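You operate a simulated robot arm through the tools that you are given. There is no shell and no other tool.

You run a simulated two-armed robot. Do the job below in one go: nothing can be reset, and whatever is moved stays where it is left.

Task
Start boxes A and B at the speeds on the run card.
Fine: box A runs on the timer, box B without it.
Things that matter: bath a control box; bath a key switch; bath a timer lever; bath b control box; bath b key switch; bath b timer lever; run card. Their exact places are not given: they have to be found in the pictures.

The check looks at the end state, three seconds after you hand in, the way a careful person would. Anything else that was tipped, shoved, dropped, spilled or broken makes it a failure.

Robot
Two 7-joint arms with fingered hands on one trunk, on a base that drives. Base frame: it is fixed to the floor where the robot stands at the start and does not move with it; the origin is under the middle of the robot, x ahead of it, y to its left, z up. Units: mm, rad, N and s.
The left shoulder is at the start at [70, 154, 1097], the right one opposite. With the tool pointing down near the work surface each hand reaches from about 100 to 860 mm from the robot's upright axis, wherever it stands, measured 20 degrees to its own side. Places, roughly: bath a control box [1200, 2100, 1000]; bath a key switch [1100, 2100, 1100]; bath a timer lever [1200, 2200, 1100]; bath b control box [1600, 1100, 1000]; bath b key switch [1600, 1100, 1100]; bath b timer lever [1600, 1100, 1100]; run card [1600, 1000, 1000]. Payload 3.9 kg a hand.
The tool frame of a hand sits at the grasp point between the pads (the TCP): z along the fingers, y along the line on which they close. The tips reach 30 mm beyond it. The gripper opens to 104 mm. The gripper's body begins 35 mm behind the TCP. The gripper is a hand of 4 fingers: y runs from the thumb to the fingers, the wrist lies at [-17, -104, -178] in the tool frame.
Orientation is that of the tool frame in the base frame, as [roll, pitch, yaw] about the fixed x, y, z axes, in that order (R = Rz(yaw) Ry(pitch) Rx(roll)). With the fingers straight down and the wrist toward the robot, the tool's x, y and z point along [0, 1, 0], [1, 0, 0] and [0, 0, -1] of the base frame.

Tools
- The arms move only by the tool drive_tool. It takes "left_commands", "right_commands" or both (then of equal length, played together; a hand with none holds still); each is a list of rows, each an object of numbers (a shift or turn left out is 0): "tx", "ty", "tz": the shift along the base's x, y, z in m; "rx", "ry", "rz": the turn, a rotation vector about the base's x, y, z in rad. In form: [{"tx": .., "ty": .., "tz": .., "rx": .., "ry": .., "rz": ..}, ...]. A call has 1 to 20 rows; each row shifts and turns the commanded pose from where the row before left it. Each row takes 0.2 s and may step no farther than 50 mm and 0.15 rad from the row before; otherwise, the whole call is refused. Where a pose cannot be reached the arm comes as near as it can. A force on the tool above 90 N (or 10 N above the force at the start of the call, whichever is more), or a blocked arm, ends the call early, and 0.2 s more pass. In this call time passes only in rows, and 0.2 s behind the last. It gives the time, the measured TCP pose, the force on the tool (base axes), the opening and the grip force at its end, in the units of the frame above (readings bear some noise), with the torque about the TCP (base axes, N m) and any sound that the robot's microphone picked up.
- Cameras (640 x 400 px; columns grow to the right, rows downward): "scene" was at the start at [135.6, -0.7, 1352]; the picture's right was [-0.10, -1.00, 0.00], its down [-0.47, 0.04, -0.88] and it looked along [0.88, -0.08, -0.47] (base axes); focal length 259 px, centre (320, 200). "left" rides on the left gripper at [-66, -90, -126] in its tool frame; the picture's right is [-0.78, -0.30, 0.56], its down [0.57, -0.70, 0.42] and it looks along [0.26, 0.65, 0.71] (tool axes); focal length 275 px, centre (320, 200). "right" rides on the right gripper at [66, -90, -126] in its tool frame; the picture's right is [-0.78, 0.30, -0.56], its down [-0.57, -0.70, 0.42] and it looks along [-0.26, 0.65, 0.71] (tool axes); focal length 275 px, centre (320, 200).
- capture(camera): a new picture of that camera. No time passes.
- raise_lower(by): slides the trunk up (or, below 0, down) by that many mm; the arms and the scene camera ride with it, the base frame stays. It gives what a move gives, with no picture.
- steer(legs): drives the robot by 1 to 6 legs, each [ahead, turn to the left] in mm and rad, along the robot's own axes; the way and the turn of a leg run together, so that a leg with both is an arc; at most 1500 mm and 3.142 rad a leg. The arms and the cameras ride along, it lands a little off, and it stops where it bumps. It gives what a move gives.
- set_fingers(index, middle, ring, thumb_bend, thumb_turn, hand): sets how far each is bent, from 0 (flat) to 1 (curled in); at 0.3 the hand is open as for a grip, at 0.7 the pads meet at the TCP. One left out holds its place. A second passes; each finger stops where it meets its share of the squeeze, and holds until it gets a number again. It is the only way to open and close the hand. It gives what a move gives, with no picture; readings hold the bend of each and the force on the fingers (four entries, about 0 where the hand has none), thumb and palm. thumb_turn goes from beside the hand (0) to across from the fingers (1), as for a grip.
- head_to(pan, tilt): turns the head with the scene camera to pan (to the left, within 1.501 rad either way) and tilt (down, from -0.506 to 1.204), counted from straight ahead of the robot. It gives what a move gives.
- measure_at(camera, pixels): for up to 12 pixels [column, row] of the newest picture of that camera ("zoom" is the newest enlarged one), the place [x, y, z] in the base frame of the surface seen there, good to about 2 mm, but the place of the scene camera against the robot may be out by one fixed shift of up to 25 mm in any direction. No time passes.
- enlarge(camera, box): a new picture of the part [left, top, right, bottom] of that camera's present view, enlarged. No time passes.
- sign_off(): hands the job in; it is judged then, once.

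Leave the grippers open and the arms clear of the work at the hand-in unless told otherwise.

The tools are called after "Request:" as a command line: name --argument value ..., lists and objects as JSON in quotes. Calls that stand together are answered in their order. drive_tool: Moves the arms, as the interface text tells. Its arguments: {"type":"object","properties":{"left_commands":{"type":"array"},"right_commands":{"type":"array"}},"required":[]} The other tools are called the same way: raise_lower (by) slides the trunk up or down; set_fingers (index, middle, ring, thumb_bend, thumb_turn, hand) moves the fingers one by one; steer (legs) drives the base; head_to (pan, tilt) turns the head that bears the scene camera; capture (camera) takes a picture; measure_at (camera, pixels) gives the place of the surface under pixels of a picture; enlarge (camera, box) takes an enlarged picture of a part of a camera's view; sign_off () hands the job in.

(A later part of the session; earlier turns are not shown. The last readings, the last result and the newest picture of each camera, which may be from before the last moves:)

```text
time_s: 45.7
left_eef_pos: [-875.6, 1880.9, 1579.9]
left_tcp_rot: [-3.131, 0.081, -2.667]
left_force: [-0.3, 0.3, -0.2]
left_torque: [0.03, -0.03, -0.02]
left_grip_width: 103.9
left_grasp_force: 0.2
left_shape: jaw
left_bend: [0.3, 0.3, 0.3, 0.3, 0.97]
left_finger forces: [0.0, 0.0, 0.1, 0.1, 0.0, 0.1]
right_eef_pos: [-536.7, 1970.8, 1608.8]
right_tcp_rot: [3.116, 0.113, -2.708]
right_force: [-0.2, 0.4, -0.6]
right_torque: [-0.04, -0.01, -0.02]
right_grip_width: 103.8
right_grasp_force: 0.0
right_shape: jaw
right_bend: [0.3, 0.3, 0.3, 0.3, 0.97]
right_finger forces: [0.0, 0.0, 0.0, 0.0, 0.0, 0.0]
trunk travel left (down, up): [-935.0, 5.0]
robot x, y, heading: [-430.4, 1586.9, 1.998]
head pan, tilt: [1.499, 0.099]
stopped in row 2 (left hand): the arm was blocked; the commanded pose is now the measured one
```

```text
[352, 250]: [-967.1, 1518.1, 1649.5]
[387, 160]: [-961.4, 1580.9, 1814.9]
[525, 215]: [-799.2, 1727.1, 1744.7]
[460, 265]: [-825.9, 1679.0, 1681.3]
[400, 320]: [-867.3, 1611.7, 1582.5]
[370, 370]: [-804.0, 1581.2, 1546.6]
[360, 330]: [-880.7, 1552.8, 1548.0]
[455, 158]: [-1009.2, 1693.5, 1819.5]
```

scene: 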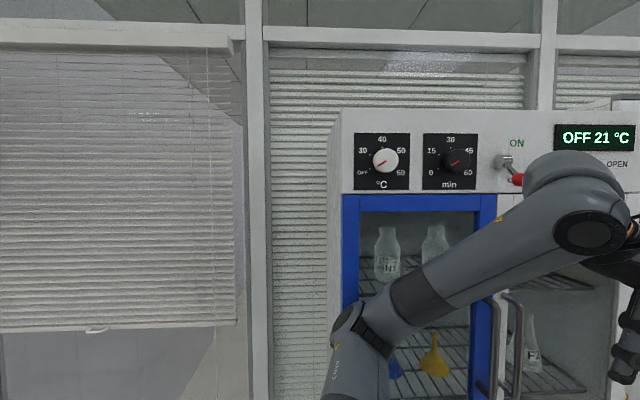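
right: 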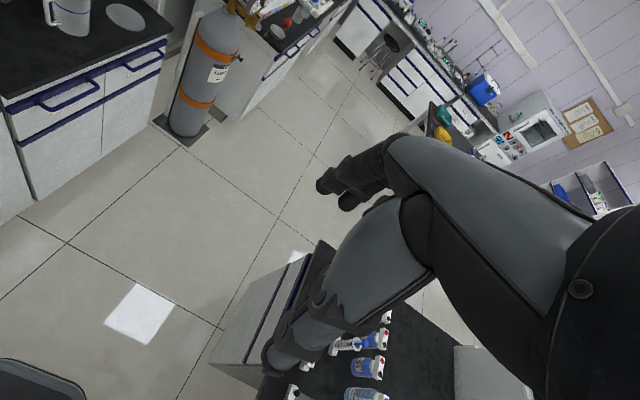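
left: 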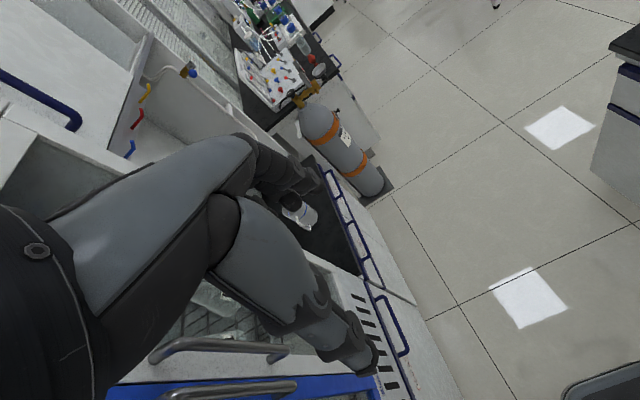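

Both hands creep left at each blocked move, so something may press on the right arm too. I look at the right arm.

Request:
head_to --pan -1.5 --tilt 0.1

Request:
capture --camera "scene"

Request:
head_to --pan -0.8 --tilt -0.2

Request:
capture --camera "scene"

Request:
head_to --pan 0.0 --tilt -0.1

Request:
capture --camera "scene"

Request:
head_to --pan 0.8 --tilt -0.2

Request:
capture --camera "scene"

```text
time_s: 48.3
left_eef_pos: [-873.9, 1879.7, 1579.4]
left_tcp_rot: [-3.132, 0.08, -2.669]
left_force: [0.0, -0.3, -0.3]
left_torque: [0.0, -0.01, 0.01]
left_grip_width: 103.8
left_grasp_force: 0.0
left_shape: jaw
left_bend: [0.3, 0.3, 0.3, 0.3, 0.97]
left_finger forces: [0.0, 0.1, 0.0, 0.0, 0.0, 0.0]
right_eef_pos: [-535.0, 1968.4, 1608.2]
right_tcp_rot: [3.115, 0.115, -2.708]
right_force: [-0.5, -0.5, 0.3]
right_torque: [-0.01, -0.02, -0.01]
right_grip_width: 103.6
right_grasp_force: 0.0
right_shape: jaw
right_bend: [0.3, 0.3, 0.3, 0.3, 0.97]
right_finger forces: [0.0, 0.1, 0.0, 0.0, 0.1, 0.0]
trunk travel left (down, up): [-935.0, 5.0]
robot x, y, heading: [-427.7, 1588.3, 2.009]
head pan, tilt: [-1.499, 0.099]
```

```text
taken
```

scene: 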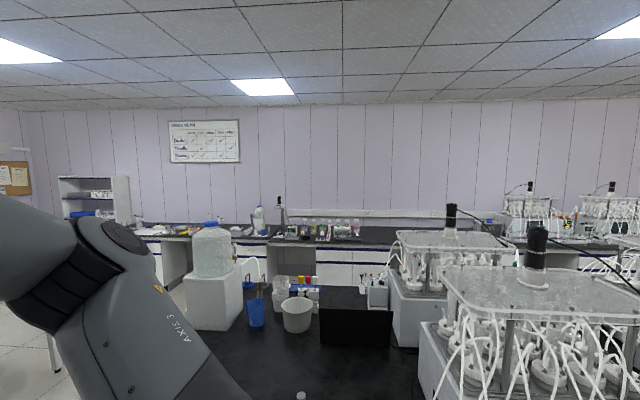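

```text
time_s: 49.4
left_eef_pos: [-874.6, 1880.7, 1579.8]
left_tcp_rot: [-3.132, 0.079, -2.67]
left_force: [0.2, -0.2, 1.0]
left_torque: [-0.01, 0.02, 0.0]
left_grip_width: 103.9
left_grasp_force: 0.0
left_shape: jaw
left_bend: [0.3, 0.3, 0.3, 0.3, 0.97]
left_finger forces: [0.0, 0.1, 0.0, 0.1, 0.0, 0.1]
right_eef_pos: [-535.0, 1969.0, 1609.9]
right_tcp_rot: [3.113, 0.114, -2.709]
right_force: [0.8, 0.5, -0.1]
right_torque: [-0.01, 0.0, 0.02]
right_grip_width: 103.8
right_grasp_force: 0.2
right_shape: jaw
right_bend: [0.3, 0.3, 0.3, 0.3, 0.97]
right_finger forces: [0.1, 0.1, 0.1, 0.1, 0.0, 0.1]
trunk travel left (down, up): [-935.0, 5.0]
robot x, y, heading: [-431.5, 1589.7, 2.002]
head pan, tilt: [-0.799, -0.201]
```

```text
taken
```

scene: 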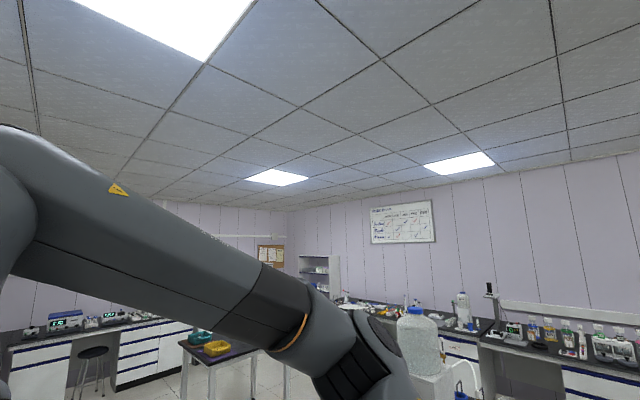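

```text
time_s: 50.5
left_eef_pos: [-875.2, 1879.7, 1580.0]
left_tcp_rot: [-3.131, 0.08, -2.671]
left_force: [-0.7, 0.0, -0.1]
left_torque: [-0.01, 0.01, -0.06]
left_grip_width: 103.9
left_grasp_force: 0.0
left_shape: jaw
left_bend: [0.3, 0.3, 0.3, 0.3, 0.97]
left_finger forces: [0.0, 0.1, 0.0, 0.0, 0.1, 0.0]
right_eef_pos: [-534.3, 1968.5, 1608.3]
right_tcp_rot: [3.114, 0.114, -2.707]
right_force: [0.1, 0.2, -0.2]
right_torque: [-0.04, -0.02, 0.02]
right_grip_width: 104.1
right_grasp_force: 0.1
right_shape: jaw
right_bend: [0.3, 0.3, 0.3, 0.3, 0.97]
right_finger forces: [0.0, 0.1, 0.0, 0.1, 0.1, 0.0]
trunk travel left (down, up): [-935.0, 5.0]
robot x, y, heading: [-430.8, 1588.2, 2.006]
head pan, tilt: [0.0, -0.099]
```

```text
taken
```

scene: 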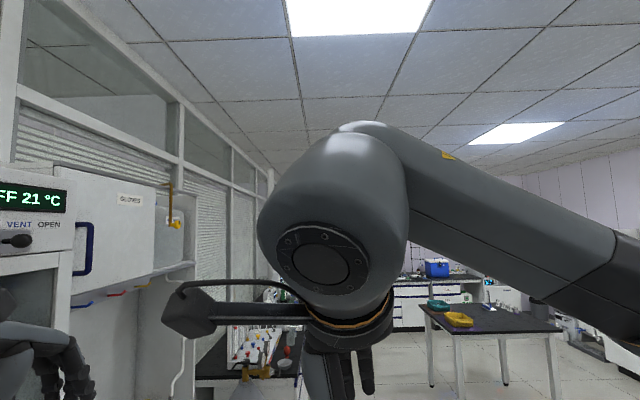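

```text
time_s: 51.7
left_eef_pos: [-873.8, 1881.6, 1578.5]
left_tcp_rot: [-3.133, 0.082, -2.669]
left_force: [-0.1, 0.1, 0.0]
left_torque: [0.0, 0.03, 0.0]
left_grip_width: 104.0
left_grasp_force: 0.0
left_shape: jaw
left_bend: [0.3, 0.3, 0.3, 0.3, 0.97]
left_finger forces: [0.1, 0.0, 0.0, 0.1, 0.0, 0.0]
right_eef_pos: [-535.2, 1968.3, 1608.5]
right_tcp_rot: [3.113, 0.114, -2.707]
right_force: [0.1, 0.3, 0.5]
right_torque: [0.03, -0.01, -0.02]
right_grip_width: 103.6
right_grasp_force: 0.0
right_shape: jaw
right_bend: [0.3, 0.3, 0.3, 0.3, 0.97]
right_finger forces: [0.1, 0.1, 0.1, 0.1, 0.0, 0.0]
trunk travel left (down, up): [-935.0, 5.0]
robot x, y, heading: [-430.6, 1589.3, 2.003]
head pan, tilt: [0.799, -0.201]
```

```text
taken
```

scene: 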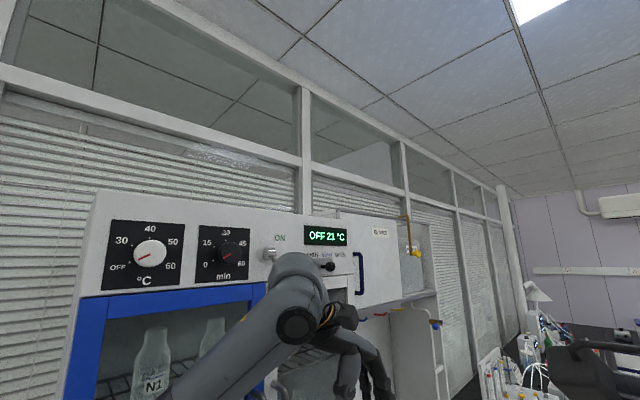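

The right arm is free of objects. I test whether the right hand moves freely by taking it back to its own side.

Request:
drive_tool --right_commands '[{"tx": 0.018, "ty": 0.0085}, {"tx": 0.018, "ty": 0.0085}, {"tx": 0.018, "ty": 0.0085}]'

```text
time_s: 52.5
left_eef_pos: [-874.1, 1880.8, 1580.1]
left_tcp_rot: [-3.13, 0.079, -2.669]
left_force: [-1.1, -0.3, 0.3]
left_torque: [0.03, -0.01, -0.01]
left_grip_width: 103.7
left_grasp_force: 0.0
left_shape: jaw
left_bend: [0.3, 0.3, 0.3, 0.3, 0.97]
left_finger forces: [0.0, 0.1, 0.1, 0.0, 0.1, 0.0]
right_eef_pos: [-481.2, 1991.7, 1606.7]
right_tcp_rot: [3.114, 0.117, -2.71]
right_force: [0.2, 0.0, -0.6]
right_torque: [-0.02, -0.01, -0.04]
right_grip_width: 103.8
right_grasp_force: 0.1
right_shape: jaw
right_bend: [0.3, 0.3, 0.3, 0.3, 0.97]
right_finger forces: [0.1, 0.0, 0.0, 0.0, 0.0, 0.0]
trunk travel left (down, up): [-935.0, 5.0]
robot x, y, heading: [-429.5, 1585.2, 2.007]
head pan, tilt: [0.799, -0.201]
```

The right hand moves exactly as told. The left upper arm still seems to lie on the incubator; turning the robot clockwise moves that spot away from the door. I turn 0.2 rad to the right.

Request:
steer --legs '[[0, -0.2]]'

Request:
head_to --pan 1.5 --tilt 0.2

Request:
capture --camera "scene"

```text
time_s: 53.6
left_eef_pos: [-820.9, 1961.3, 1575.0]
left_tcp_rot: [-3.133, 0.092, -2.878]
left_force: [-0.2, -0.5, 1.0]
left_torque: [0.0, 0.0, -0.02]
left_grip_width: 103.8
left_grasp_force: 0.0
left_shape: jaw
left_bend: [0.3, 0.3, 0.3, 0.3, 0.97]
left_finger forces: [0.0, 0.1, 0.0, 0.1, 0.1, 0.0]
right_eef_pos: [-416.6, 1994.7, 1607.7]
right_tcp_rot: [3.117, 0.122, -2.905]
right_force: [0.3, 0.3, 0.2]
right_torque: [0.01, 0.02, -0.01]
right_grip_width: 103.9
right_grasp_force: 0.1
right_shape: jaw
right_bend: [0.3, 0.3, 0.3, 0.3, 0.97]
right_finger forces: [0.0, 0.1, 0.0, 0.0, 0.0, 0.1]
trunk travel left (down, up): [-935.0, 5.0]
robot x, y, heading: [-430.4, 1588.5, 1.8]
head pan, tilt: [0.799, -0.201]
```

```text
time_s: 54.7
left_eef_pos: [-821.5, 1959.1, 1575.6]
left_tcp_rot: [-3.134, 0.091, -2.878]
left_force: [0.2, 0.6, 0.5]
left_torque: [-0.01, 0.0, -0.02]
left_grip_width: 104.0
left_grasp_force: 0.1
left_shape: jaw
left_bend: [0.3, 0.3, 0.3, 0.3, 0.97]
left_finger forces: [0.0, 0.0, 0.0, 0.1, 0.0, 0.0]
right_eef_pos: [-414.9, 1991.8, 1607.9]
right_tcp_rot: [3.115, 0.121, -2.909]
right_force: [-0.8, -0.9, 0.8]
right_torque: [0.0, 0.0, 0.01]
right_grip_width: 104.1
right_grasp_force: 0.1
right_shape: jaw
right_bend: [0.3, 0.3, 0.3, 0.3, 0.97]
right_finger forces: [0.0, 0.0, 0.0, 0.1, 0.0, 0.0]
trunk travel left (down, up): [-935.0, 5.0]
robot x, y, heading: [-428.9, 1585.7, 1.8]
head pan, tilt: [1.499, 0.201]
```

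```text
taken
```

scene: 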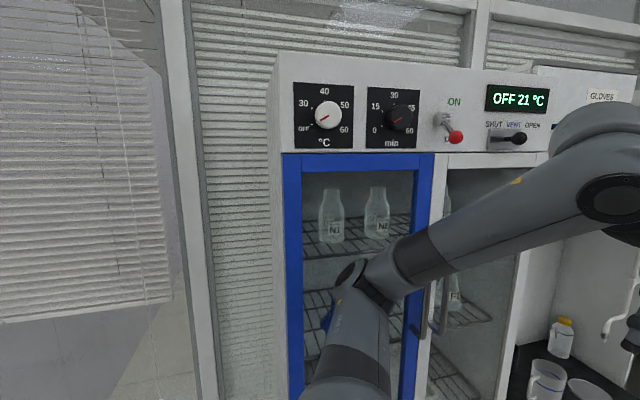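

The turn worked and the arm is now off the door. I turn slightly more right and drive ahead away from the incubator.

Request:
steer --legs '[[0, -0.1], [400, 0]]'

Request:
head_to --pan 0.0 --tilt 0.6

Request:
capture --camera "scene"

```text
time_s: 57.7
left_eef_pos: [-837.9, 2385.1, 1575.3]
left_tcp_rot: [-3.137, 0.092, -2.973]
left_force: [-0.8, -0.2, -0.1]
left_torque: [0.02, -0.04, -0.03]
left_grip_width: 104.0
left_grasp_force: 0.1
left_shape: jaw
left_bend: [0.3, 0.3, 0.3, 0.3, 0.97]
left_finger forces: [0.0, 0.1, 0.1, 0.0, 0.0, 0.0]
right_eef_pos: [-431.6, 2380.1, 1608.0]
right_tcp_rot: [3.114, 0.124, -3.004]
right_force: [-0.7, -0.5, 0.6]
right_torque: [0.03, 0.0, -0.01]
right_grip_width: 103.9
right_grasp_force: 0.0
right_shape: jaw
right_bend: [0.3, 0.3, 0.3, 0.3, 0.97]
right_finger forces: [0.1, 0.0, 0.1, 0.0, 0.0, 0.1]
trunk travel left (down, up): [-935.0, 5.0]
robot x, y, heading: [-484.3, 1983.8, 1.704]
head pan, tilt: [1.499, 0.201]
```

```text
time_s: 59.3
left_eef_pos: [-839.0, 2389.0, 1572.6]
left_tcp_rot: [-3.132, 0.093, -2.973]
left_force: [0.3, -0.3, -0.4]
left_torque: [-0.01, -0.03, 0.01]
left_grip_width: 103.9
left_grasp_force: 0.0
left_shape: jaw
left_bend: [0.3, 0.3, 0.3, 0.3, 0.97]
left_finger forces: [0.1, 0.0, 0.1, 0.0, 0.0, 0.0]
right_eef_pos: [-431.6, 2382.4, 1607.8]
right_tcp_rot: [3.116, 0.123, -3.003]
right_force: [-0.2, 0.0, 0.0]
right_torque: [-0.01, -0.02, 0.01]
right_grip_width: 103.8
right_grasp_force: 0.1
right_shape: jaw
right_bend: [0.3, 0.3, 0.3, 0.3, 0.97]
right_finger forces: [0.0, 0.0, 0.0, 0.0, 0.0, 0.0]
trunk travel left (down, up): [-935.0, 5.0]
robot x, y, heading: [-484.9, 1978.7, 1.705]
head pan, tilt: [0.0, 0.6]
```

```text
taken
```

scene: 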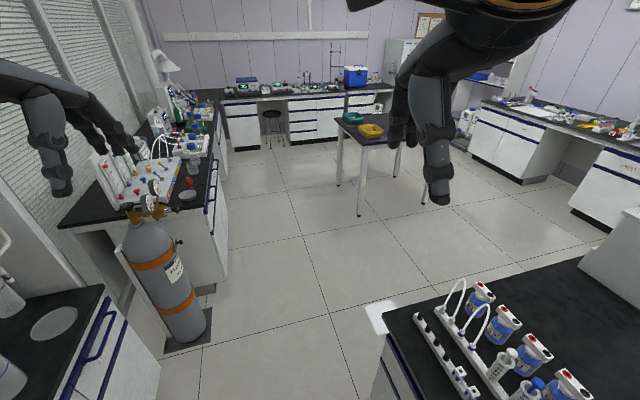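

Clear ahead. I go along the aisle, past the island's corner, and then turn right along its end.

Request:
steer --legs '[[0, 0.341], [552, 0], [0, -0.721], [904, 0], [0, -0.888]]'

Request:
head_to --pan -0.4 --tilt 0.4

Request:
capture --camera "scene"

```text
time_s: 72.2
left_eef_pos: [-264.1, 3829.7, 1574.7]
left_tcp_rot: [-3.133, 0.094, 2.061]
left_force: [-0.1, 0.0, -0.4]
left_torque: [-0.01, -0.02, -0.01]
left_grip_width: 103.8
left_grasp_force: 0.1
left_shape: jaw
left_bend: [0.3, 0.3, 0.3, 0.3, 0.97]
left_finger forces: [0.0, 0.0, 0.1, 0.1, 0.0, 0.1]
right_eef_pos: [-141.9, 3440.8, 1608.2]
right_tcp_rot: [3.117, 0.125, 2.03]
right_force: [0.9, 0.0, -0.3]
right_torque: [-0.01, 0.01, 0.0]
right_grip_width: 104.1
right_grasp_force: 0.2
right_shape: jaw
right_bend: [0.3, 0.3, 0.3, 0.3, 0.97]
right_finger forces: [0.1, 0.0, 0.0, 0.0, 0.0, 0.0]
trunk travel left (down, up): [-935.0, 5.0]
robot x, y, heading: [-535.8, 3365.2, 0.455]
head pan, tilt: [0.0, 0.6]
```

```text
time_s: 73.0
left_eef_pos: [-263.6, 3827.2, 1575.1]
left_tcp_rot: [-3.133, 0.092, 2.061]
left_force: [0.5, 0.0, 0.9]
left_torque: [-0.02, 0.02, -0.02]
left_grip_width: 103.8
left_grasp_force: 0.0
left_shape: jaw
left_bend: [0.3, 0.3, 0.3, 0.3, 0.97]
left_finger forces: [0.0, 0.0, 0.1, 0.1, 0.0, 0.0]
right_eef_pos: [-141.8, 3440.9, 1607.2]
right_tcp_rot: [3.117, 0.122, 2.029]
right_force: [-0.5, -0.4, -0.6]
right_torque: [0.02, 0.0, 0.0]
right_grip_width: 104.0
right_grasp_force: 0.1
right_shape: jaw
right_bend: [0.3, 0.3, 0.3, 0.3, 0.97]
right_finger forces: [0.0, 0.1, 0.0, 0.0, 0.0, 0.0]
trunk travel left (down, up): [-935.0, 5.0]
robot x, y, heading: [-536.1, 3359.4, 0.454]
head pan, tilt: [-0.4, 0.4]
```

```text
taken
```

scene: 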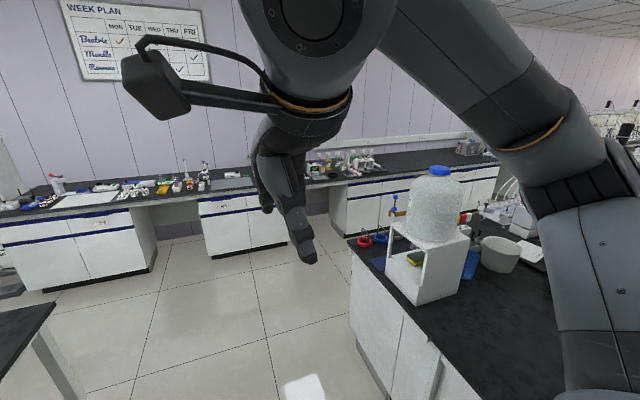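

I see the island's far corner near (355,255) and the wall bench beyond. I measure these.

Request:
measure_at --camera "scene" --pixels '[[354, 258], [352, 250], [410, 345], [240, 245], [340, 232], [150, 265], [50, 305], [78, 395], [440, 355], [290, 240], [205, 252], [460, 210]]'

```text
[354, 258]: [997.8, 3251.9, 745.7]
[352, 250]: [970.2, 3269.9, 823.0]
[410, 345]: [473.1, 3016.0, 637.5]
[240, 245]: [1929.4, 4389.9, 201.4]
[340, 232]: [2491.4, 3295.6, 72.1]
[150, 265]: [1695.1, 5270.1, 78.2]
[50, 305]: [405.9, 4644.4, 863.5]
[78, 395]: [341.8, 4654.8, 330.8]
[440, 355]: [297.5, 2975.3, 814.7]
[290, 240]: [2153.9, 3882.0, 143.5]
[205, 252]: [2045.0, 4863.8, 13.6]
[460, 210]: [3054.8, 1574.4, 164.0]
```

The aisle behind the island is about 1300 mm wide. I drive past the end of the island, then turn right into that aisle.

Request:
steer --legs '[[0, -0.018], [1000, 0], [960, 0], [0, -1.571]]'

Request:
head_to --pan -0.6 --tilt 0.5

Request:
capture --camera "scene"

Request:
head_to --pan 0.2 --tilt 0.4

Request:
capture --camera "scene"

```text
time_s: 87.1
left_eef_pos: [1697.6, 3876.2, 1573.8]
left_tcp_rot: [-3.136, 0.095, 0.427]
left_force: [-1.0, 0.4, -0.4]
left_torque: [0.0, -0.02, -0.02]
left_grip_width: 103.8
left_grasp_force: 0.0
left_shape: jaw
left_bend: [0.3, 0.3, 0.3, 0.3, 0.97]
left_finger forces: [0.0, 0.1, 0.0, 0.1, 0.0, 0.0]
right_eef_pos: [1302.5, 3778.2, 1608.2]
right_tcp_rot: [3.116, 0.125, 0.399]
right_force: [-0.6, -0.9, 0.6]
right_torque: [0.02, 0.02, 0.0]
right_grip_width: 103.8
right_grasp_force: 0.0
right_shape: jaw
right_bend: [0.3, 0.3, 0.3, 0.3, 0.97]
right_finger forces: [0.0, 0.1, 0.1, 0.0, 0.0, 0.0]
trunk travel left (down, up): [-935.0, 5.0]
robot x, y, heading: [1248.5, 4177.5, -1.177]
head pan, tilt: [-0.4, 0.4]
```

```text
time_s: 87.8
left_eef_pos: [1697.0, 3875.4, 1574.3]
left_tcp_rot: [-3.132, 0.089, 0.429]
left_force: [0.5, -0.5, 0.1]
left_torque: [-0.01, -0.01, 0.04]
left_grip_width: 103.9
left_grasp_force: 0.0
left_shape: jaw
left_bend: [0.3, 0.3, 0.3, 0.3, 0.97]
left_finger forces: [0.1, 0.1, 0.0, 0.0, 0.1, 0.0]
right_eef_pos: [1302.2, 3778.2, 1607.9]
right_tcp_rot: [3.117, 0.124, 0.399]
right_force: [0.6, -0.7, 0.3]
right_torque: [-0.01, 0.01, -0.01]
right_grip_width: 104.2
right_grasp_force: 0.0
right_shape: jaw
right_bend: [0.3, 0.3, 0.3, 0.3, 0.97]
right_finger forces: [0.0, 0.0, 0.0, 0.0, 0.0, 0.0]
trunk travel left (down, up): [-935.0, 5.0]
robot x, y, heading: [1249.7, 4176.2, -1.175]
head pan, tilt: [-0.6, 0.499]
```

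```text
taken
```

scene: 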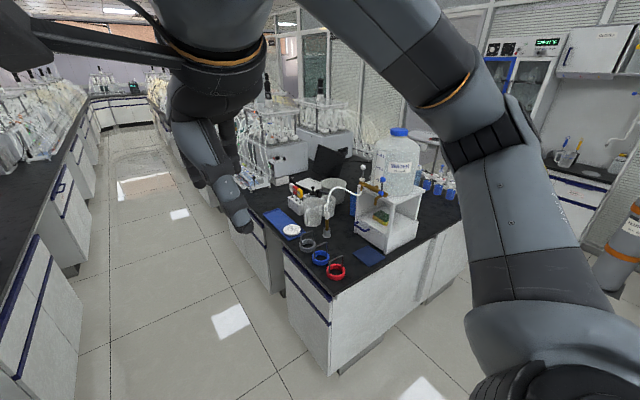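

```text
time_s: 88.9
left_eef_pos: [1696.2, 3877.3, 1574.6]
left_tcp_rot: [-3.132, 0.092, 0.428]
left_force: [0.1, -0.8, -0.1]
left_torque: [-0.01, 0.03, 0.0]
left_grip_width: 104.1
left_grasp_force: 0.0
left_shape: jaw
left_bend: [0.3, 0.3, 0.3, 0.3, 0.97]
left_finger forces: [0.1, 0.0, 0.0, 0.0, 0.0, 0.0]
right_eef_pos: [1301.5, 3778.1, 1608.3]
right_tcp_rot: [3.115, 0.125, 0.396]
right_force: [-0.5, 0.2, 0.0]
right_torque: [0.0, -0.03, 0.01]
right_grip_width: 104.2
right_grasp_force: 0.1
right_shape: jaw
right_bend: [0.3, 0.3, 0.3, 0.3, 0.97]
right_finger forces: [0.0, 0.0, 0.1, 0.0, 0.0, 0.1]
trunk travel left (down, up): [-935.0, 5.0]
robot x, y, heading: [1248.5, 4174.8, -1.178]
head pan, tilt: [0.201, 0.4]
```

```text
taken
```

scene: 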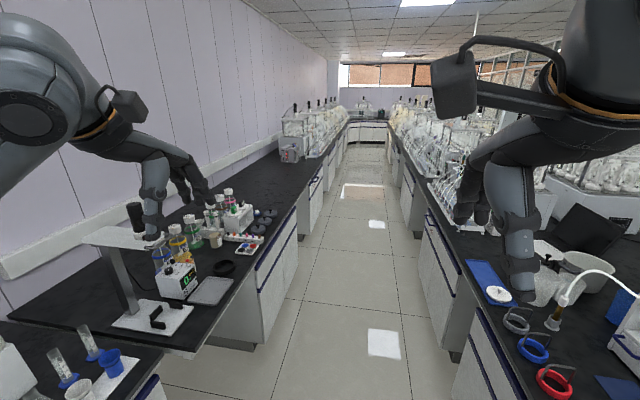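

The aisle is open. I measure both bench edges and the stand on the left to set my line.

Request:
measure_at --camera "scene" --pixels '[[424, 195], [520, 372], [400, 150], [250, 280], [200, 348], [300, 180], [145, 245], [120, 320], [470, 265], [320, 150], [570, 260]]'

Request:
enlarge --camera "scene" --box '[380, 90, 540, 190]'

```text
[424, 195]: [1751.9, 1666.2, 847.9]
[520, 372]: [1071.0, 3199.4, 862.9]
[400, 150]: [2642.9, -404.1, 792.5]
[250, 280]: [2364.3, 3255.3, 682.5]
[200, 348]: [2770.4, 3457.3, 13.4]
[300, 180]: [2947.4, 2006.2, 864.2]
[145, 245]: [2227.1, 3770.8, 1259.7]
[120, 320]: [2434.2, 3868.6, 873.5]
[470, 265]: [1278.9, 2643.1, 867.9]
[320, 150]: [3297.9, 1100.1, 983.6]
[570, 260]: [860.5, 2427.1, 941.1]
```

```text
4.00 times, centred on (460, 140) of scene
```

zoom: 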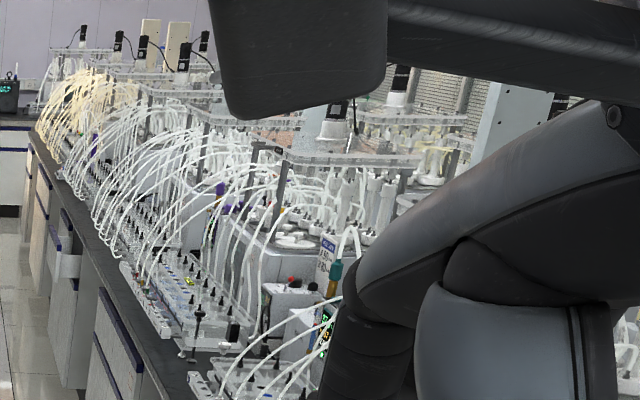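

Island edge runs at n≈2263, wall bench at ≈3500. I drive down the middle to stand opposite box A's rough place, then turn right to face it.

Request:
steer --legs '[[0, 0.037], [940, 0], [941, 0], [0, -1.59]]'

Request:
head_to --pan 0.0 --tilt 0.5

Request:
capture --camera "scene"

```text
time_s: 102.6
left_eef_pos: [1746.2, 2012.7, 1573.7]
left_tcp_rot: [-3.134, 0.094, -1.118]
left_force: [-0.6, -0.1, -0.3]
left_torque: [0.01, 0.0, -0.01]
left_grip_width: 104.0
left_grasp_force: 0.0
left_shape: jaw
left_bend: [0.3, 0.3, 0.3, 0.3, 0.97]
left_finger forces: [0.0, 0.0, 0.1, 0.0, 0.1, 0.0]
right_eef_pos: [1637.1, 2403.5, 1608.6]
right_tcp_rot: [3.114, 0.124, -1.145]
right_force: [-0.1, -0.5, -0.2]
right_torque: [-0.01, 0.01, 0.01]
right_grip_width: 104.1
right_grasp_force: 0.0
right_shape: jaw
right_bend: [0.3, 0.3, 0.3, 0.3, 0.97]
right_finger forces: [0.0, 0.0, 0.0, 0.0, 0.0, 0.0]
trunk travel left (down, up): [-935.0, 5.0]
robot x, y, heading: [2033.9, 2469.8, -2.723]
head pan, tilt: [0.201, 0.4]
```

```text
time_s: 103.4
left_eef_pos: [1746.6, 2011.4, 1573.7]
left_tcp_rot: [-3.131, 0.093, -1.118]
left_force: [0.5, -0.3, -0.3]
left_torque: [0.0, 0.03, 0.0]
left_grip_width: 103.7
left_grasp_force: 0.1
left_shape: jaw
left_bend: [0.3, 0.3, 0.3, 0.3, 0.97]
left_finger forces: [0.1, 0.1, 0.0, 0.1, 0.0, 0.0]
right_eef_pos: [1638.1, 2403.6, 1608.8]
right_tcp_rot: [3.115, 0.123, -1.148]
right_force: [0.4, 1.2, 0.0]
right_torque: [-0.01, 0.0, 0.0]
right_grip_width: 103.8
right_grasp_force: 0.1
right_shape: jaw
right_bend: [0.3, 0.3, 0.3, 0.3, 0.97]
right_finger forces: [0.1, 0.1, 0.0, 0.0, 0.0, 0.0]
trunk travel left (down, up): [-935.0, 5.0]
robot x, y, heading: [2034.8, 2470.6, -2.726]
head pan, tilt: [0.0, 0.499]
```

```text
taken
```

scene: 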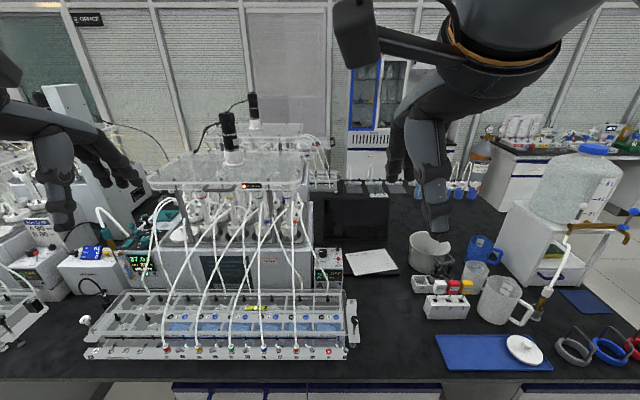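

A bath lies right ahead, with a box at (328,262) and more boxes at the left (90,260), (30,240). I enlarge these parts.

Request:
enlarge --camera "scene" --box '[280, 230, 400, 305]'

Request:
enlarge --camera "scene" --box '[0, 200, 180, 312]'

Request:
measure_at --camera "scene" --pixels '[[328, 252], [345, 310], [100, 260], [40, 245], [140, 265], [345, 272], [320, 340], [90, 300]]'

```text
5.33 times, centred on (340, 268) of scene
```

zoom: 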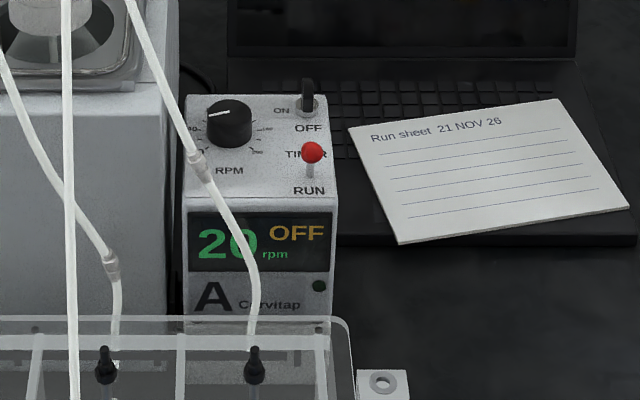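

```text
3.56 times, centred on (90, 256) of scene
```

zoom: 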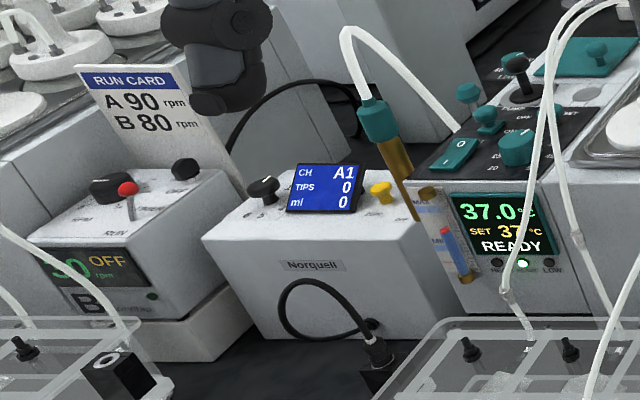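

```text
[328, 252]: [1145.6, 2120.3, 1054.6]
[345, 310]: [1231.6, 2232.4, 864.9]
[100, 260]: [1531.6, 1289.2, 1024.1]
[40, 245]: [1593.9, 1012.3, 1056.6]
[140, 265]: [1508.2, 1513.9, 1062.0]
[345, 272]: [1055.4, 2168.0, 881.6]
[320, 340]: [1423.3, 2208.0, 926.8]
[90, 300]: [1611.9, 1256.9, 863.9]
```

The run card reads A 90 rpm, B 80 rpm. Box A (at about (1145,2120,1055)) has an RPM knob, a black key (ON/OFF) and a red-ball lever (TIMER/RUN); display 20 rpm OFF. I check the card closer, then move nearer to box A, a bit to its left so that the right hand serves it.

Request:
enlarge --camera "scene" --box '[0, 205, 64, 245]'

Request:
steer --legs '[[0, 0.767], [278, 0], [0, -0.767]]'

Request:
head_to --pan -0.2 --tilt 0.8

Request:
capture --camera "scene"

```text
10.00 times, centred on (32, 225) of scene
```

zoom: 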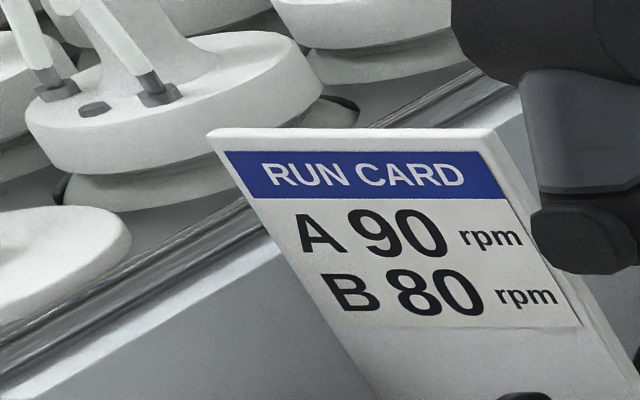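

```text
time_s: 109.3
left_eef_pos: [1643.5, 1753.5, 1574.1]
left_tcp_rot: [-3.133, 0.093, -1.111]
left_force: [0.3, 0.1, 0.7]
left_torque: [-0.02, 0.05, 0.01]
left_grip_width: 103.7
left_grasp_force: 0.2
left_shape: jaw
left_bend: [0.3, 0.3, 0.3, 0.3, 0.97]
left_finger forces: [0.1, 0.0, 0.0, 0.1, 0.0, 0.1]
right_eef_pos: [1531.8, 2144.8, 1608.5]
right_tcp_rot: [3.114, 0.124, -1.14]
right_force: [0.2, -0.9, 0.1]
right_torque: [0.01, 0.01, -0.02]
right_grip_width: 103.9
right_grasp_force: 0.1
right_shape: jaw
right_bend: [0.3, 0.3, 0.3, 0.3, 0.97]
right_finger forces: [0.1, 0.1, 0.0, 0.1, 0.0, 0.0]
trunk travel left (down, up): [-935.0, 5.0]
robot x, y, heading: [1929.2, 2213.5, -2.716]
head pan, tilt: [0.0, 0.499]
```

```text
time_s: 110.1
left_eef_pos: [1642.2, 1754.0, 1573.1]
left_tcp_rot: [-3.133, 0.093, -1.112]
left_force: [0.9, 0.1, -0.2]
left_torque: [-0.01, -0.02, 0.02]
left_grip_width: 103.8
left_grasp_force: 0.1
left_shape: jaw
left_bend: [0.3, 0.3, 0.3, 0.3, 0.97]
left_finger forces: [0.1, 0.0, 0.0, 0.1, 0.0, 0.1]
right_eef_pos: [1531.7, 2146.0, 1608.3]
right_tcp_rot: [3.115, 0.124, -1.141]
right_force: [1.0, -0.5, -1.1]
right_torque: [0.02, 0.0, 0.02]
right_grip_width: 103.8
right_grasp_force: 0.0
right_shape: jaw
right_bend: [0.3, 0.3, 0.3, 0.3, 0.97]
right_finger forces: [0.0, 0.1, 0.0, 0.0, 0.0, 0.0]
trunk travel left (down, up): [-935.0, 5.0]
robot x, y, heading: [1926.8, 2211.7, -2.718]
head pan, tilt: [-0.201, 0.799]
```

```text
taken
```

scene: 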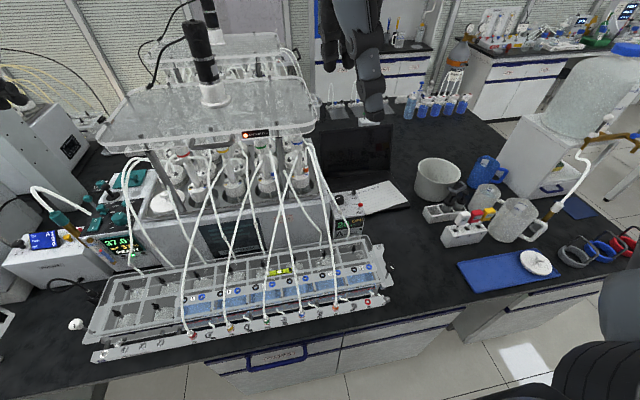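

Card confirmed: A 90, B 80. Box A now shows at (347,215). I enlarge it and measure its parts.

Request:
enlarge --camera "scene" --box '[310, 185, 390, 235]'

```text
8.00 times, centred on (350, 210) of scene
```

zoom: 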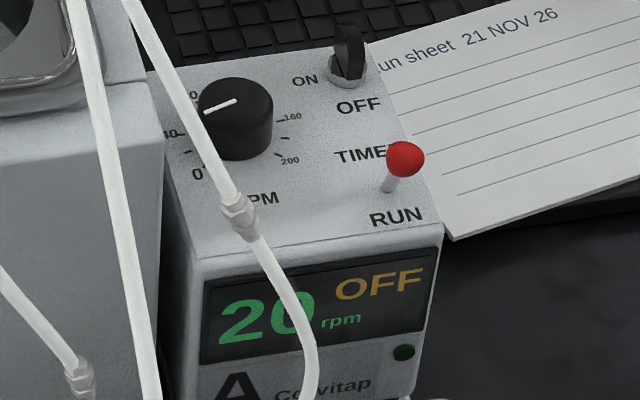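

I measure knob, key and lever parts in the zoom.

Request:
measure_at --camera "zoom" --pixels '[[236, 98], [238, 150], [222, 106], [348, 35], [345, 75], [405, 160], [388, 185], [175, 90], [200, 255], [430, 245], [330, 235], [300, 200]]'

Request:
measure_at --camera "zoom" --pixels '[[210, 100], [265, 95], [236, 82], [237, 128], [350, 25], [362, 40], [336, 40], [350, 60], [402, 145], [390, 160], [418, 160], [383, 192]]'

```text
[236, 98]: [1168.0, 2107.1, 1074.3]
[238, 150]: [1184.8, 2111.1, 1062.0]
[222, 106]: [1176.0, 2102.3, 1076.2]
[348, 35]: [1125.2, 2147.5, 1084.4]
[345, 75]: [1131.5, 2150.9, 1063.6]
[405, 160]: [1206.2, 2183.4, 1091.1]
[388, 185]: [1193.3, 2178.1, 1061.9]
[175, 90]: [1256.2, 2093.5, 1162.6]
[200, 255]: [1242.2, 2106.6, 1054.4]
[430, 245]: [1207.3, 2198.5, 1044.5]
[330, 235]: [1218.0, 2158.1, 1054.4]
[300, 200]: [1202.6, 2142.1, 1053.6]
```

```text
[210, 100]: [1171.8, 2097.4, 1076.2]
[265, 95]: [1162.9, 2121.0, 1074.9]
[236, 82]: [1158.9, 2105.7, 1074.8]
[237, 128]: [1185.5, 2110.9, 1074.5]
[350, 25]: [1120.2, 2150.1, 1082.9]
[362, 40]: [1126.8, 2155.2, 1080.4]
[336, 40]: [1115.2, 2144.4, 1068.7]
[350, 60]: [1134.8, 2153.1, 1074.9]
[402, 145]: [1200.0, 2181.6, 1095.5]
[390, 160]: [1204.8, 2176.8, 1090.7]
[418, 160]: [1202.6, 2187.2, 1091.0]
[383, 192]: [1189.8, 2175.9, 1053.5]
```

Box A's top is at z≈1054; the knob (Ø≈27) is at (1169,2108), the key at (1131,2151), the lever base at (1190,2176) with its ball leaning to the front, i.e. at RUN. I measure the white tubes near the box, so the hand can keep off them.

Request:
enlarge --camera "scene" --box '[270, 130, 430, 230]'

Request:
measure_at --camera "scene" --pixels '[[308, 150], [318, 170], [325, 185], [331, 197], [337, 207], [345, 223], [349, 240], [347, 260], [321, 198], [327, 220]]'

```text
4.00 times, centred on (350, 180) of scene
```

zoom: 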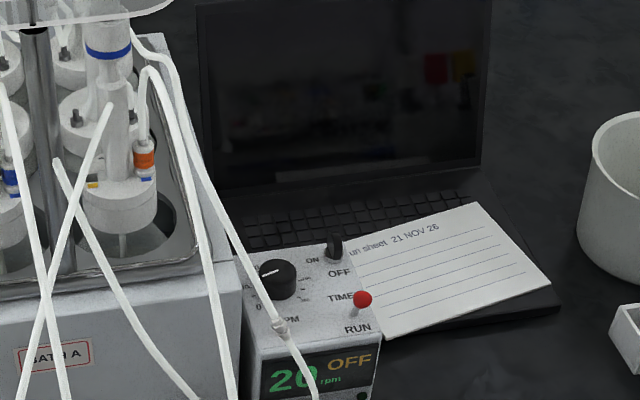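

```text
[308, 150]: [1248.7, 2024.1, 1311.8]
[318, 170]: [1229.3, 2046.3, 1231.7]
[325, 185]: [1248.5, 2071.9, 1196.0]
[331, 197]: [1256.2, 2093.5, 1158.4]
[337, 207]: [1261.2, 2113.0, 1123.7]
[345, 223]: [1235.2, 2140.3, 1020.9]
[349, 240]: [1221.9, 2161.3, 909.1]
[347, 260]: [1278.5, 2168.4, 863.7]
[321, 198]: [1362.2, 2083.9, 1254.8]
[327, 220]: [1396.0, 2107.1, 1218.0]
```

The rightmost tube comes down in front-left of the knob (u≈1434 at z 1124), so the hand should come with its wrist turned to the front right. I measure the acrylic plate's right edge before moving the hand over.

Request:
measure_at --camera "scene" --pixels '[[317, 106], [318, 120], [285, 50], [300, 120], [296, 143], [375, 100], [380, 60]]'

```text
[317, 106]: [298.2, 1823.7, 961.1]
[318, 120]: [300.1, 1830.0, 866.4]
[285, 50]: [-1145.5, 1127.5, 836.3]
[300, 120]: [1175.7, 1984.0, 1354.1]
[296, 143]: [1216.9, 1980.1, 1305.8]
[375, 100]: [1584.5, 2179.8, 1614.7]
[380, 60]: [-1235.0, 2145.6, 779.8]
```

The plate's edge is at u≈1385, z≈1355, so over the knob there is room. I bring the right hand over box A, straighten its tilt and turn the wrist to the front right.

Request:
drive_tool --right_commands '[{"tx": -0.02, "ty": 0.01, "tz": -0.01, "rx": -0.051, "ry": -0.038}, {"tx": -0.03, "ty": 0.01, "tz": -0.02, "rx": -0.051, "ry": -0.038}, {"tx": -0.037, "ty": -0.005, "tz": -0.025, "rz": 0.1}, {"tx": -0.037, "ty": -0.005, "tz": -0.025, "rz": 0.1}, {"tx": -0.037, "ty": -0.005, "tz": -0.025, "rz": 0.1}, {"tx": -0.037, "ty": -0.005, "tz": -0.025, "rz": 0.1}, {"tx": -0.037, "ty": -0.005, "tz": -0.025, "rz": 0.1}, {"tx": -0.037, "ty": -0.005, "tz": -0.025, "rz": 0.1}, {"tx": -0.037, "ty": -0.005, "tz": -0.025, "rz": 0.1}, {"tx": -0.037, "ty": -0.005, "tz": -0.025, "rz": 0.1}]'

Request:
capture --camera "right"

Request:
capture --camera "scene"

```text
time_s: 112.3
left_eef_pos: [1640.4, 1754.5, 1573.5]
left_tcp_rot: [-3.133, 0.093, -1.112]
left_force: [0.1, 0.7, -1.1]
left_torque: [-0.05, 0.0, 0.02]
left_grip_width: 104.2
left_grasp_force: 0.1
left_shape: jaw
left_bend: [0.3, 0.3, 0.3, 0.3, 0.97]
left_finger forces: [0.0, 0.1, 0.0, 0.0, 0.0, 0.0]
right_eef_pos: [1312.8, 2142.5, 1466.0]
right_tcp_rot: [-3.14, -0.001, -0.69]
right_force: [-0.5, 0.5, -0.3]
right_torque: [0.01, 0.0, -0.01]
right_grip_width: 103.8
right_grasp_force: 0.1
right_shape: jaw
right_bend: [0.3, 0.3, 0.3, 0.3, 0.97]
right_finger forces: [0.0, 0.1, 0.1, 0.0, 0.1, 0.0]
right hand out of reach, approached as far as the arm can: row 7, 8, 9, 10
trunk travel left (down, up): [-935.0, 5.0]
robot x, y, heading: [1928.1, 2207.7, -2.721]
head pan, tilt: [-0.201, 0.799]
```

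```text
taken
```

right: 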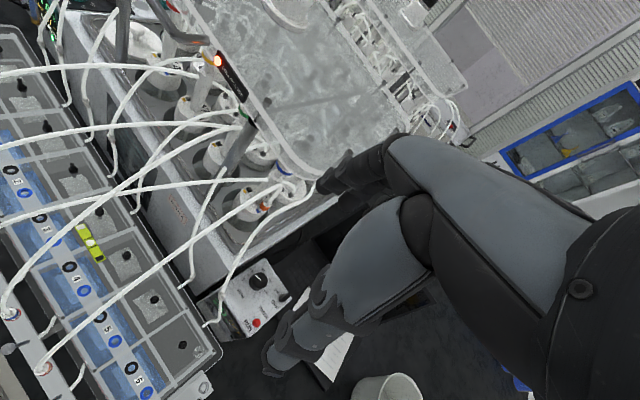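

```text
taken
```

scene: 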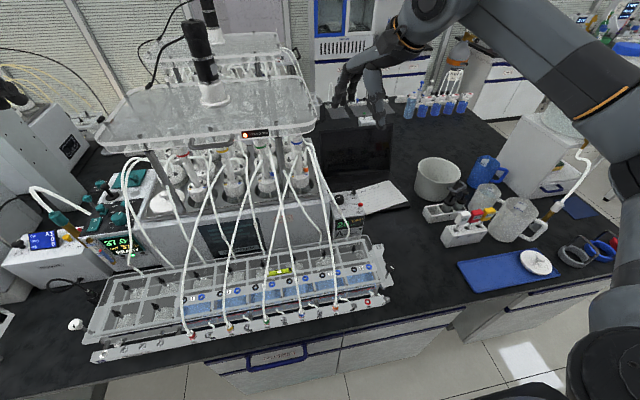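

The arm stops short (out of reach) with the trunk this high. I draw the left hand back and lower the trunk by 190 mm, so that the shoulder is near wrist height.

Request:
drive_tool --left_commands '[{"tx": 0.037, "ty": 0.016}, {"tx": 0.037, "ty": 0.016}, {"tx": 0.018, "ty": 0.008}]'

Request:
raise_lower --by -150

Request:
capture --camera "scene"

Request:
capture --camera "right"

```text
time_s: 113.1
left_eef_pos: [1736.2, 1794.7, 1574.6]
left_tcp_rot: [-3.133, 0.096, -1.111]
left_force: [-1.1, 0.0, 0.0]
left_torque: [-0.02, -0.02, -0.02]
left_grip_width: 103.9
left_grasp_force: 0.1
left_shape: jaw
left_bend: [0.3, 0.3, 0.3, 0.3, 0.97]
left_finger forces: [0.0, 0.0, 0.0, 0.0, 0.0, 0.1]
right_eef_pos: [1314.2, 2140.4, 1465.5]
right_tcp_rot: [3.141, -0.002, -0.691]
right_force: [0.2, -0.5, -0.4]
right_torque: [0.01, -0.03, -0.02]
right_grip_width: 103.9
right_grasp_force: 0.0
right_shape: jaw
right_bend: [0.3, 0.3, 0.3, 0.3, 0.97]
right_finger forces: [0.0, 0.0, 0.0, 0.0, 0.1, 0.0]
trunk travel left (down, up): [-935.0, 5.0]
robot x, y, heading: [1927.5, 2214.8, -2.721]
head pan, tilt: [-0.201, 0.799]
```

```text
time_s: 114.9
left_eef_pos: [1734.6, 1794.9, 1424.8]
left_tcp_rot: [-3.132, 0.094, -1.11]
left_force: [0.3, -0.2, 0.8]
left_torque: [-0.01, -0.03, 0.0]
left_grip_width: 103.8
left_grasp_force: 0.1
left_shape: jaw
left_bend: [0.3, 0.3, 0.3, 0.3, 0.97]
left_finger forces: [0.0, 0.1, 0.0, 0.0, 0.1, 0.0]
right_eef_pos: [1314.9, 2141.4, 1316.4]
right_tcp_rot: [3.141, -0.001, -0.689]
right_force: [0.0, -0.2, 0.5]
right_torque: [-0.02, 0.04, 0.01]
right_grip_width: 103.9
right_grasp_force: 0.2
right_shape: jaw
right_bend: [0.3, 0.3, 0.3, 0.3, 0.97]
right_finger forces: [0.0, 0.0, 0.0, 0.0, 0.1, 0.0]
trunk travel left (down, up): [-785.0, 155.0]
robot x, y, heading: [1929.1, 2211.2, -2.717]
head pan, tilt: [-0.201, 0.799]
```

```text
taken
```

scene: 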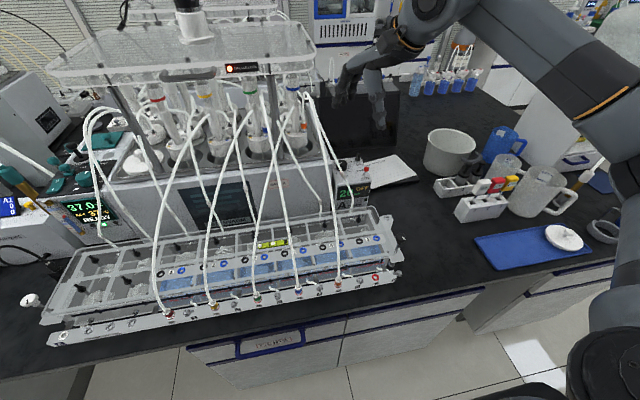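

```text
taken
```

right: 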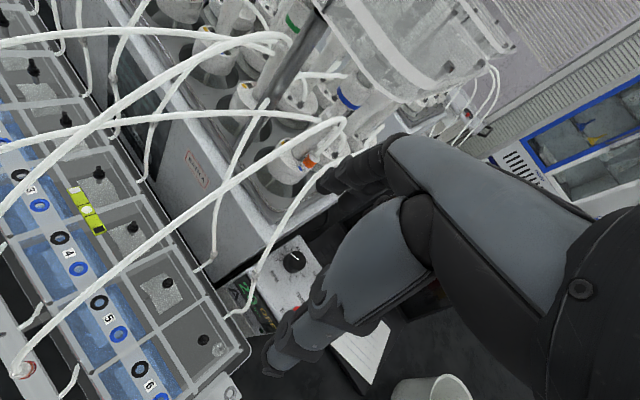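

The right camera sees box A's knob at (294,262). I enlarge and measure with this camera, which is not subject to the scene camera's shift.

Request:
enlarge --camera "right" --box '[230, 220, 390, 320]'

Request:
measure_at --camera "right" --pixels '[[294, 256], [294, 264], [285, 262], [303, 262], [295, 308], [275, 300], [297, 237], [228, 284], [262, 270]]'

Request:
enlarge --camera "scene" --box '[300, 150, 400, 212]'

```text
4.00 times, centred on (310, 270) of right
```

zoom: 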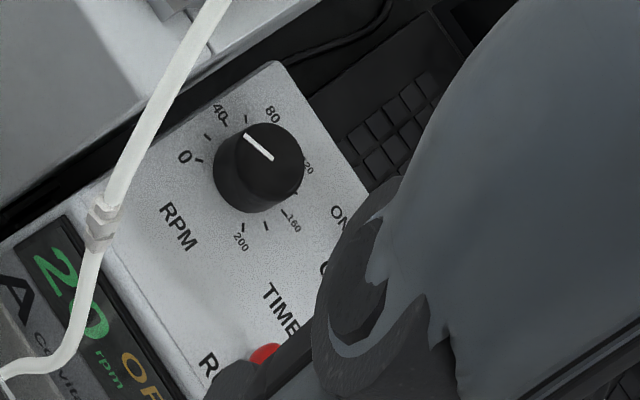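

```text
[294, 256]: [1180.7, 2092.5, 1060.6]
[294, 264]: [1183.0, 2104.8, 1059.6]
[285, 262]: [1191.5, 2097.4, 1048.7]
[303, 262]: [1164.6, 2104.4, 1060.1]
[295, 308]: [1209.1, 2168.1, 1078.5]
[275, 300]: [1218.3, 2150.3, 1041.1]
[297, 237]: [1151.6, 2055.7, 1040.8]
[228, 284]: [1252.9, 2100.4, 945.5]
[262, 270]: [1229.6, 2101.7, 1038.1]
```

```text
6.40 times, centred on (350, 181) of scene
```

zoom: 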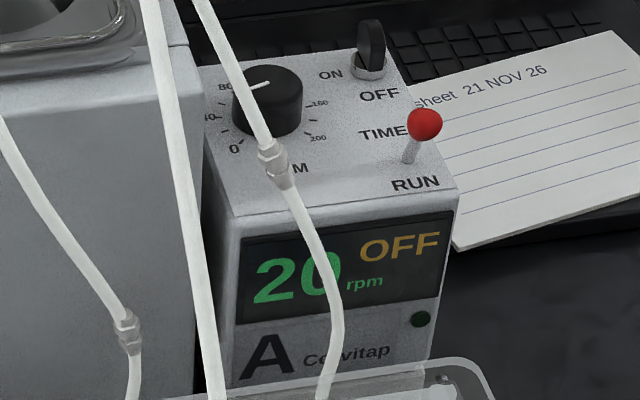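

The scene camera reads about 13 mm too high and a bit sideways compared with the hand camera. I re-measure the knob, key and lever with the hand camera zoom.

Request:
enlarge --camera "right" --box '[230, 220, 390, 320]'

Request:
measure_at --camera "zoom" --pixels '[[262, 160], [222, 155], [302, 165], [268, 128], [255, 195], [245, 135], [272, 158], [195, 160], [242, 228], [330, 200], [262, 350], [275, 70]]'

```text
4.00 times, centred on (310, 270) of right
```

zoom: 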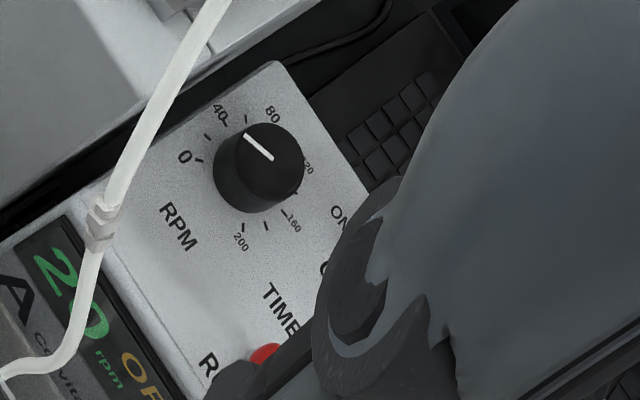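

```text
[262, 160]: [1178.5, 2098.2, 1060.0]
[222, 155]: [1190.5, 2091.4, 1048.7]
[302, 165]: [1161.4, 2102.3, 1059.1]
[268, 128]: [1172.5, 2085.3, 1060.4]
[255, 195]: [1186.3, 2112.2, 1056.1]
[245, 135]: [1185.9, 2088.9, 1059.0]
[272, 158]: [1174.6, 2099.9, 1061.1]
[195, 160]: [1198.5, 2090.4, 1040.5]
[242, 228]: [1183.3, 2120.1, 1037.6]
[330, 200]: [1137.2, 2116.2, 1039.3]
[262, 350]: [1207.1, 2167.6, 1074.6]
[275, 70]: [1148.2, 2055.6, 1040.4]
```

Knob centre (1177,2098), top z 1060, box top z 1040, Ø≈31; its pointer is 25° past the 0 mark, matching 20 rpm on a 270° scale, so about +95° clockwise to 90. I move the hand over the knob at z≈1240 with the wrist turned more to the right.

Request:
drive_tool --right_commands '[{"tx": -0.02, "ty": 0.02, "tz": -0.01, "rz": 0.06}, {"tx": -0.034, "ty": -0.008, "tz": -0.018, "rz": 0.06}, {"tx": -0.034, "ty": -0.012, "tz": -0.018, "rz": 0.06}, {"tx": -0.034, "ty": -0.012, "tz": -0.018, "rz": 0.06}, {"tx": -0.024, "ty": -0.012, "tz": -0.012, "rz": 0.06}]'

Request:
capture --camera "right"

Request:
capture --camera "scene"

```text
time_s: 116.1
left_eef_pos: [1735.6, 1793.5, 1425.2]
left_tcp_rot: [-3.132, 0.097, -1.111]
left_force: [0.6, -0.5, 0.3]
left_torque: [0.01, -0.01, 0.01]
left_grip_width: 104.1
left_grasp_force: 0.0
left_shape: jaw
left_bend: [0.3, 0.3, 0.3, 0.3, 0.97]
left_finger forces: [0.0, 0.0, 0.0, 0.1, 0.0, 0.1]
right_eef_pos: [1314.8, 2141.1, 1315.7]
right_tcp_rot: [-3.141, -0.001, -0.689]
right_force: [-0.2, 0.0, 0.0]
right_torque: [-0.03, -0.01, 0.02]
right_grip_width: 103.9
right_grasp_force: 0.0
right_shape: jaw
right_bend: [0.3, 0.3, 0.3, 0.3, 0.97]
right_finger forces: [0.0, 0.0, 0.1, 0.1, 0.0, 0.0]
right hand out of reach, approached as far as the arm can: row 1, 2, 3, 4, 5
trunk travel left (down, up): [-785.0, 155.0]
robot x, y, heading: [1928.8, 2207.2, -2.725]
head pan, tilt: [-0.201, 0.799]
```

```text
taken
```

right: 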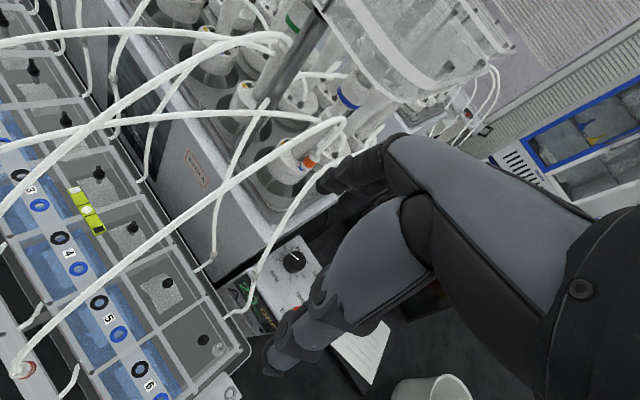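

```text
taken
```

scene: 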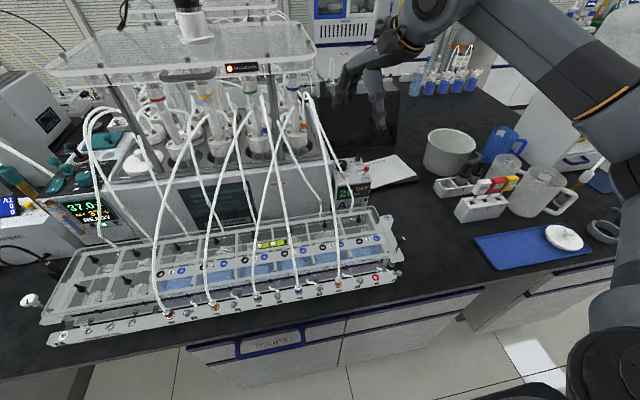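

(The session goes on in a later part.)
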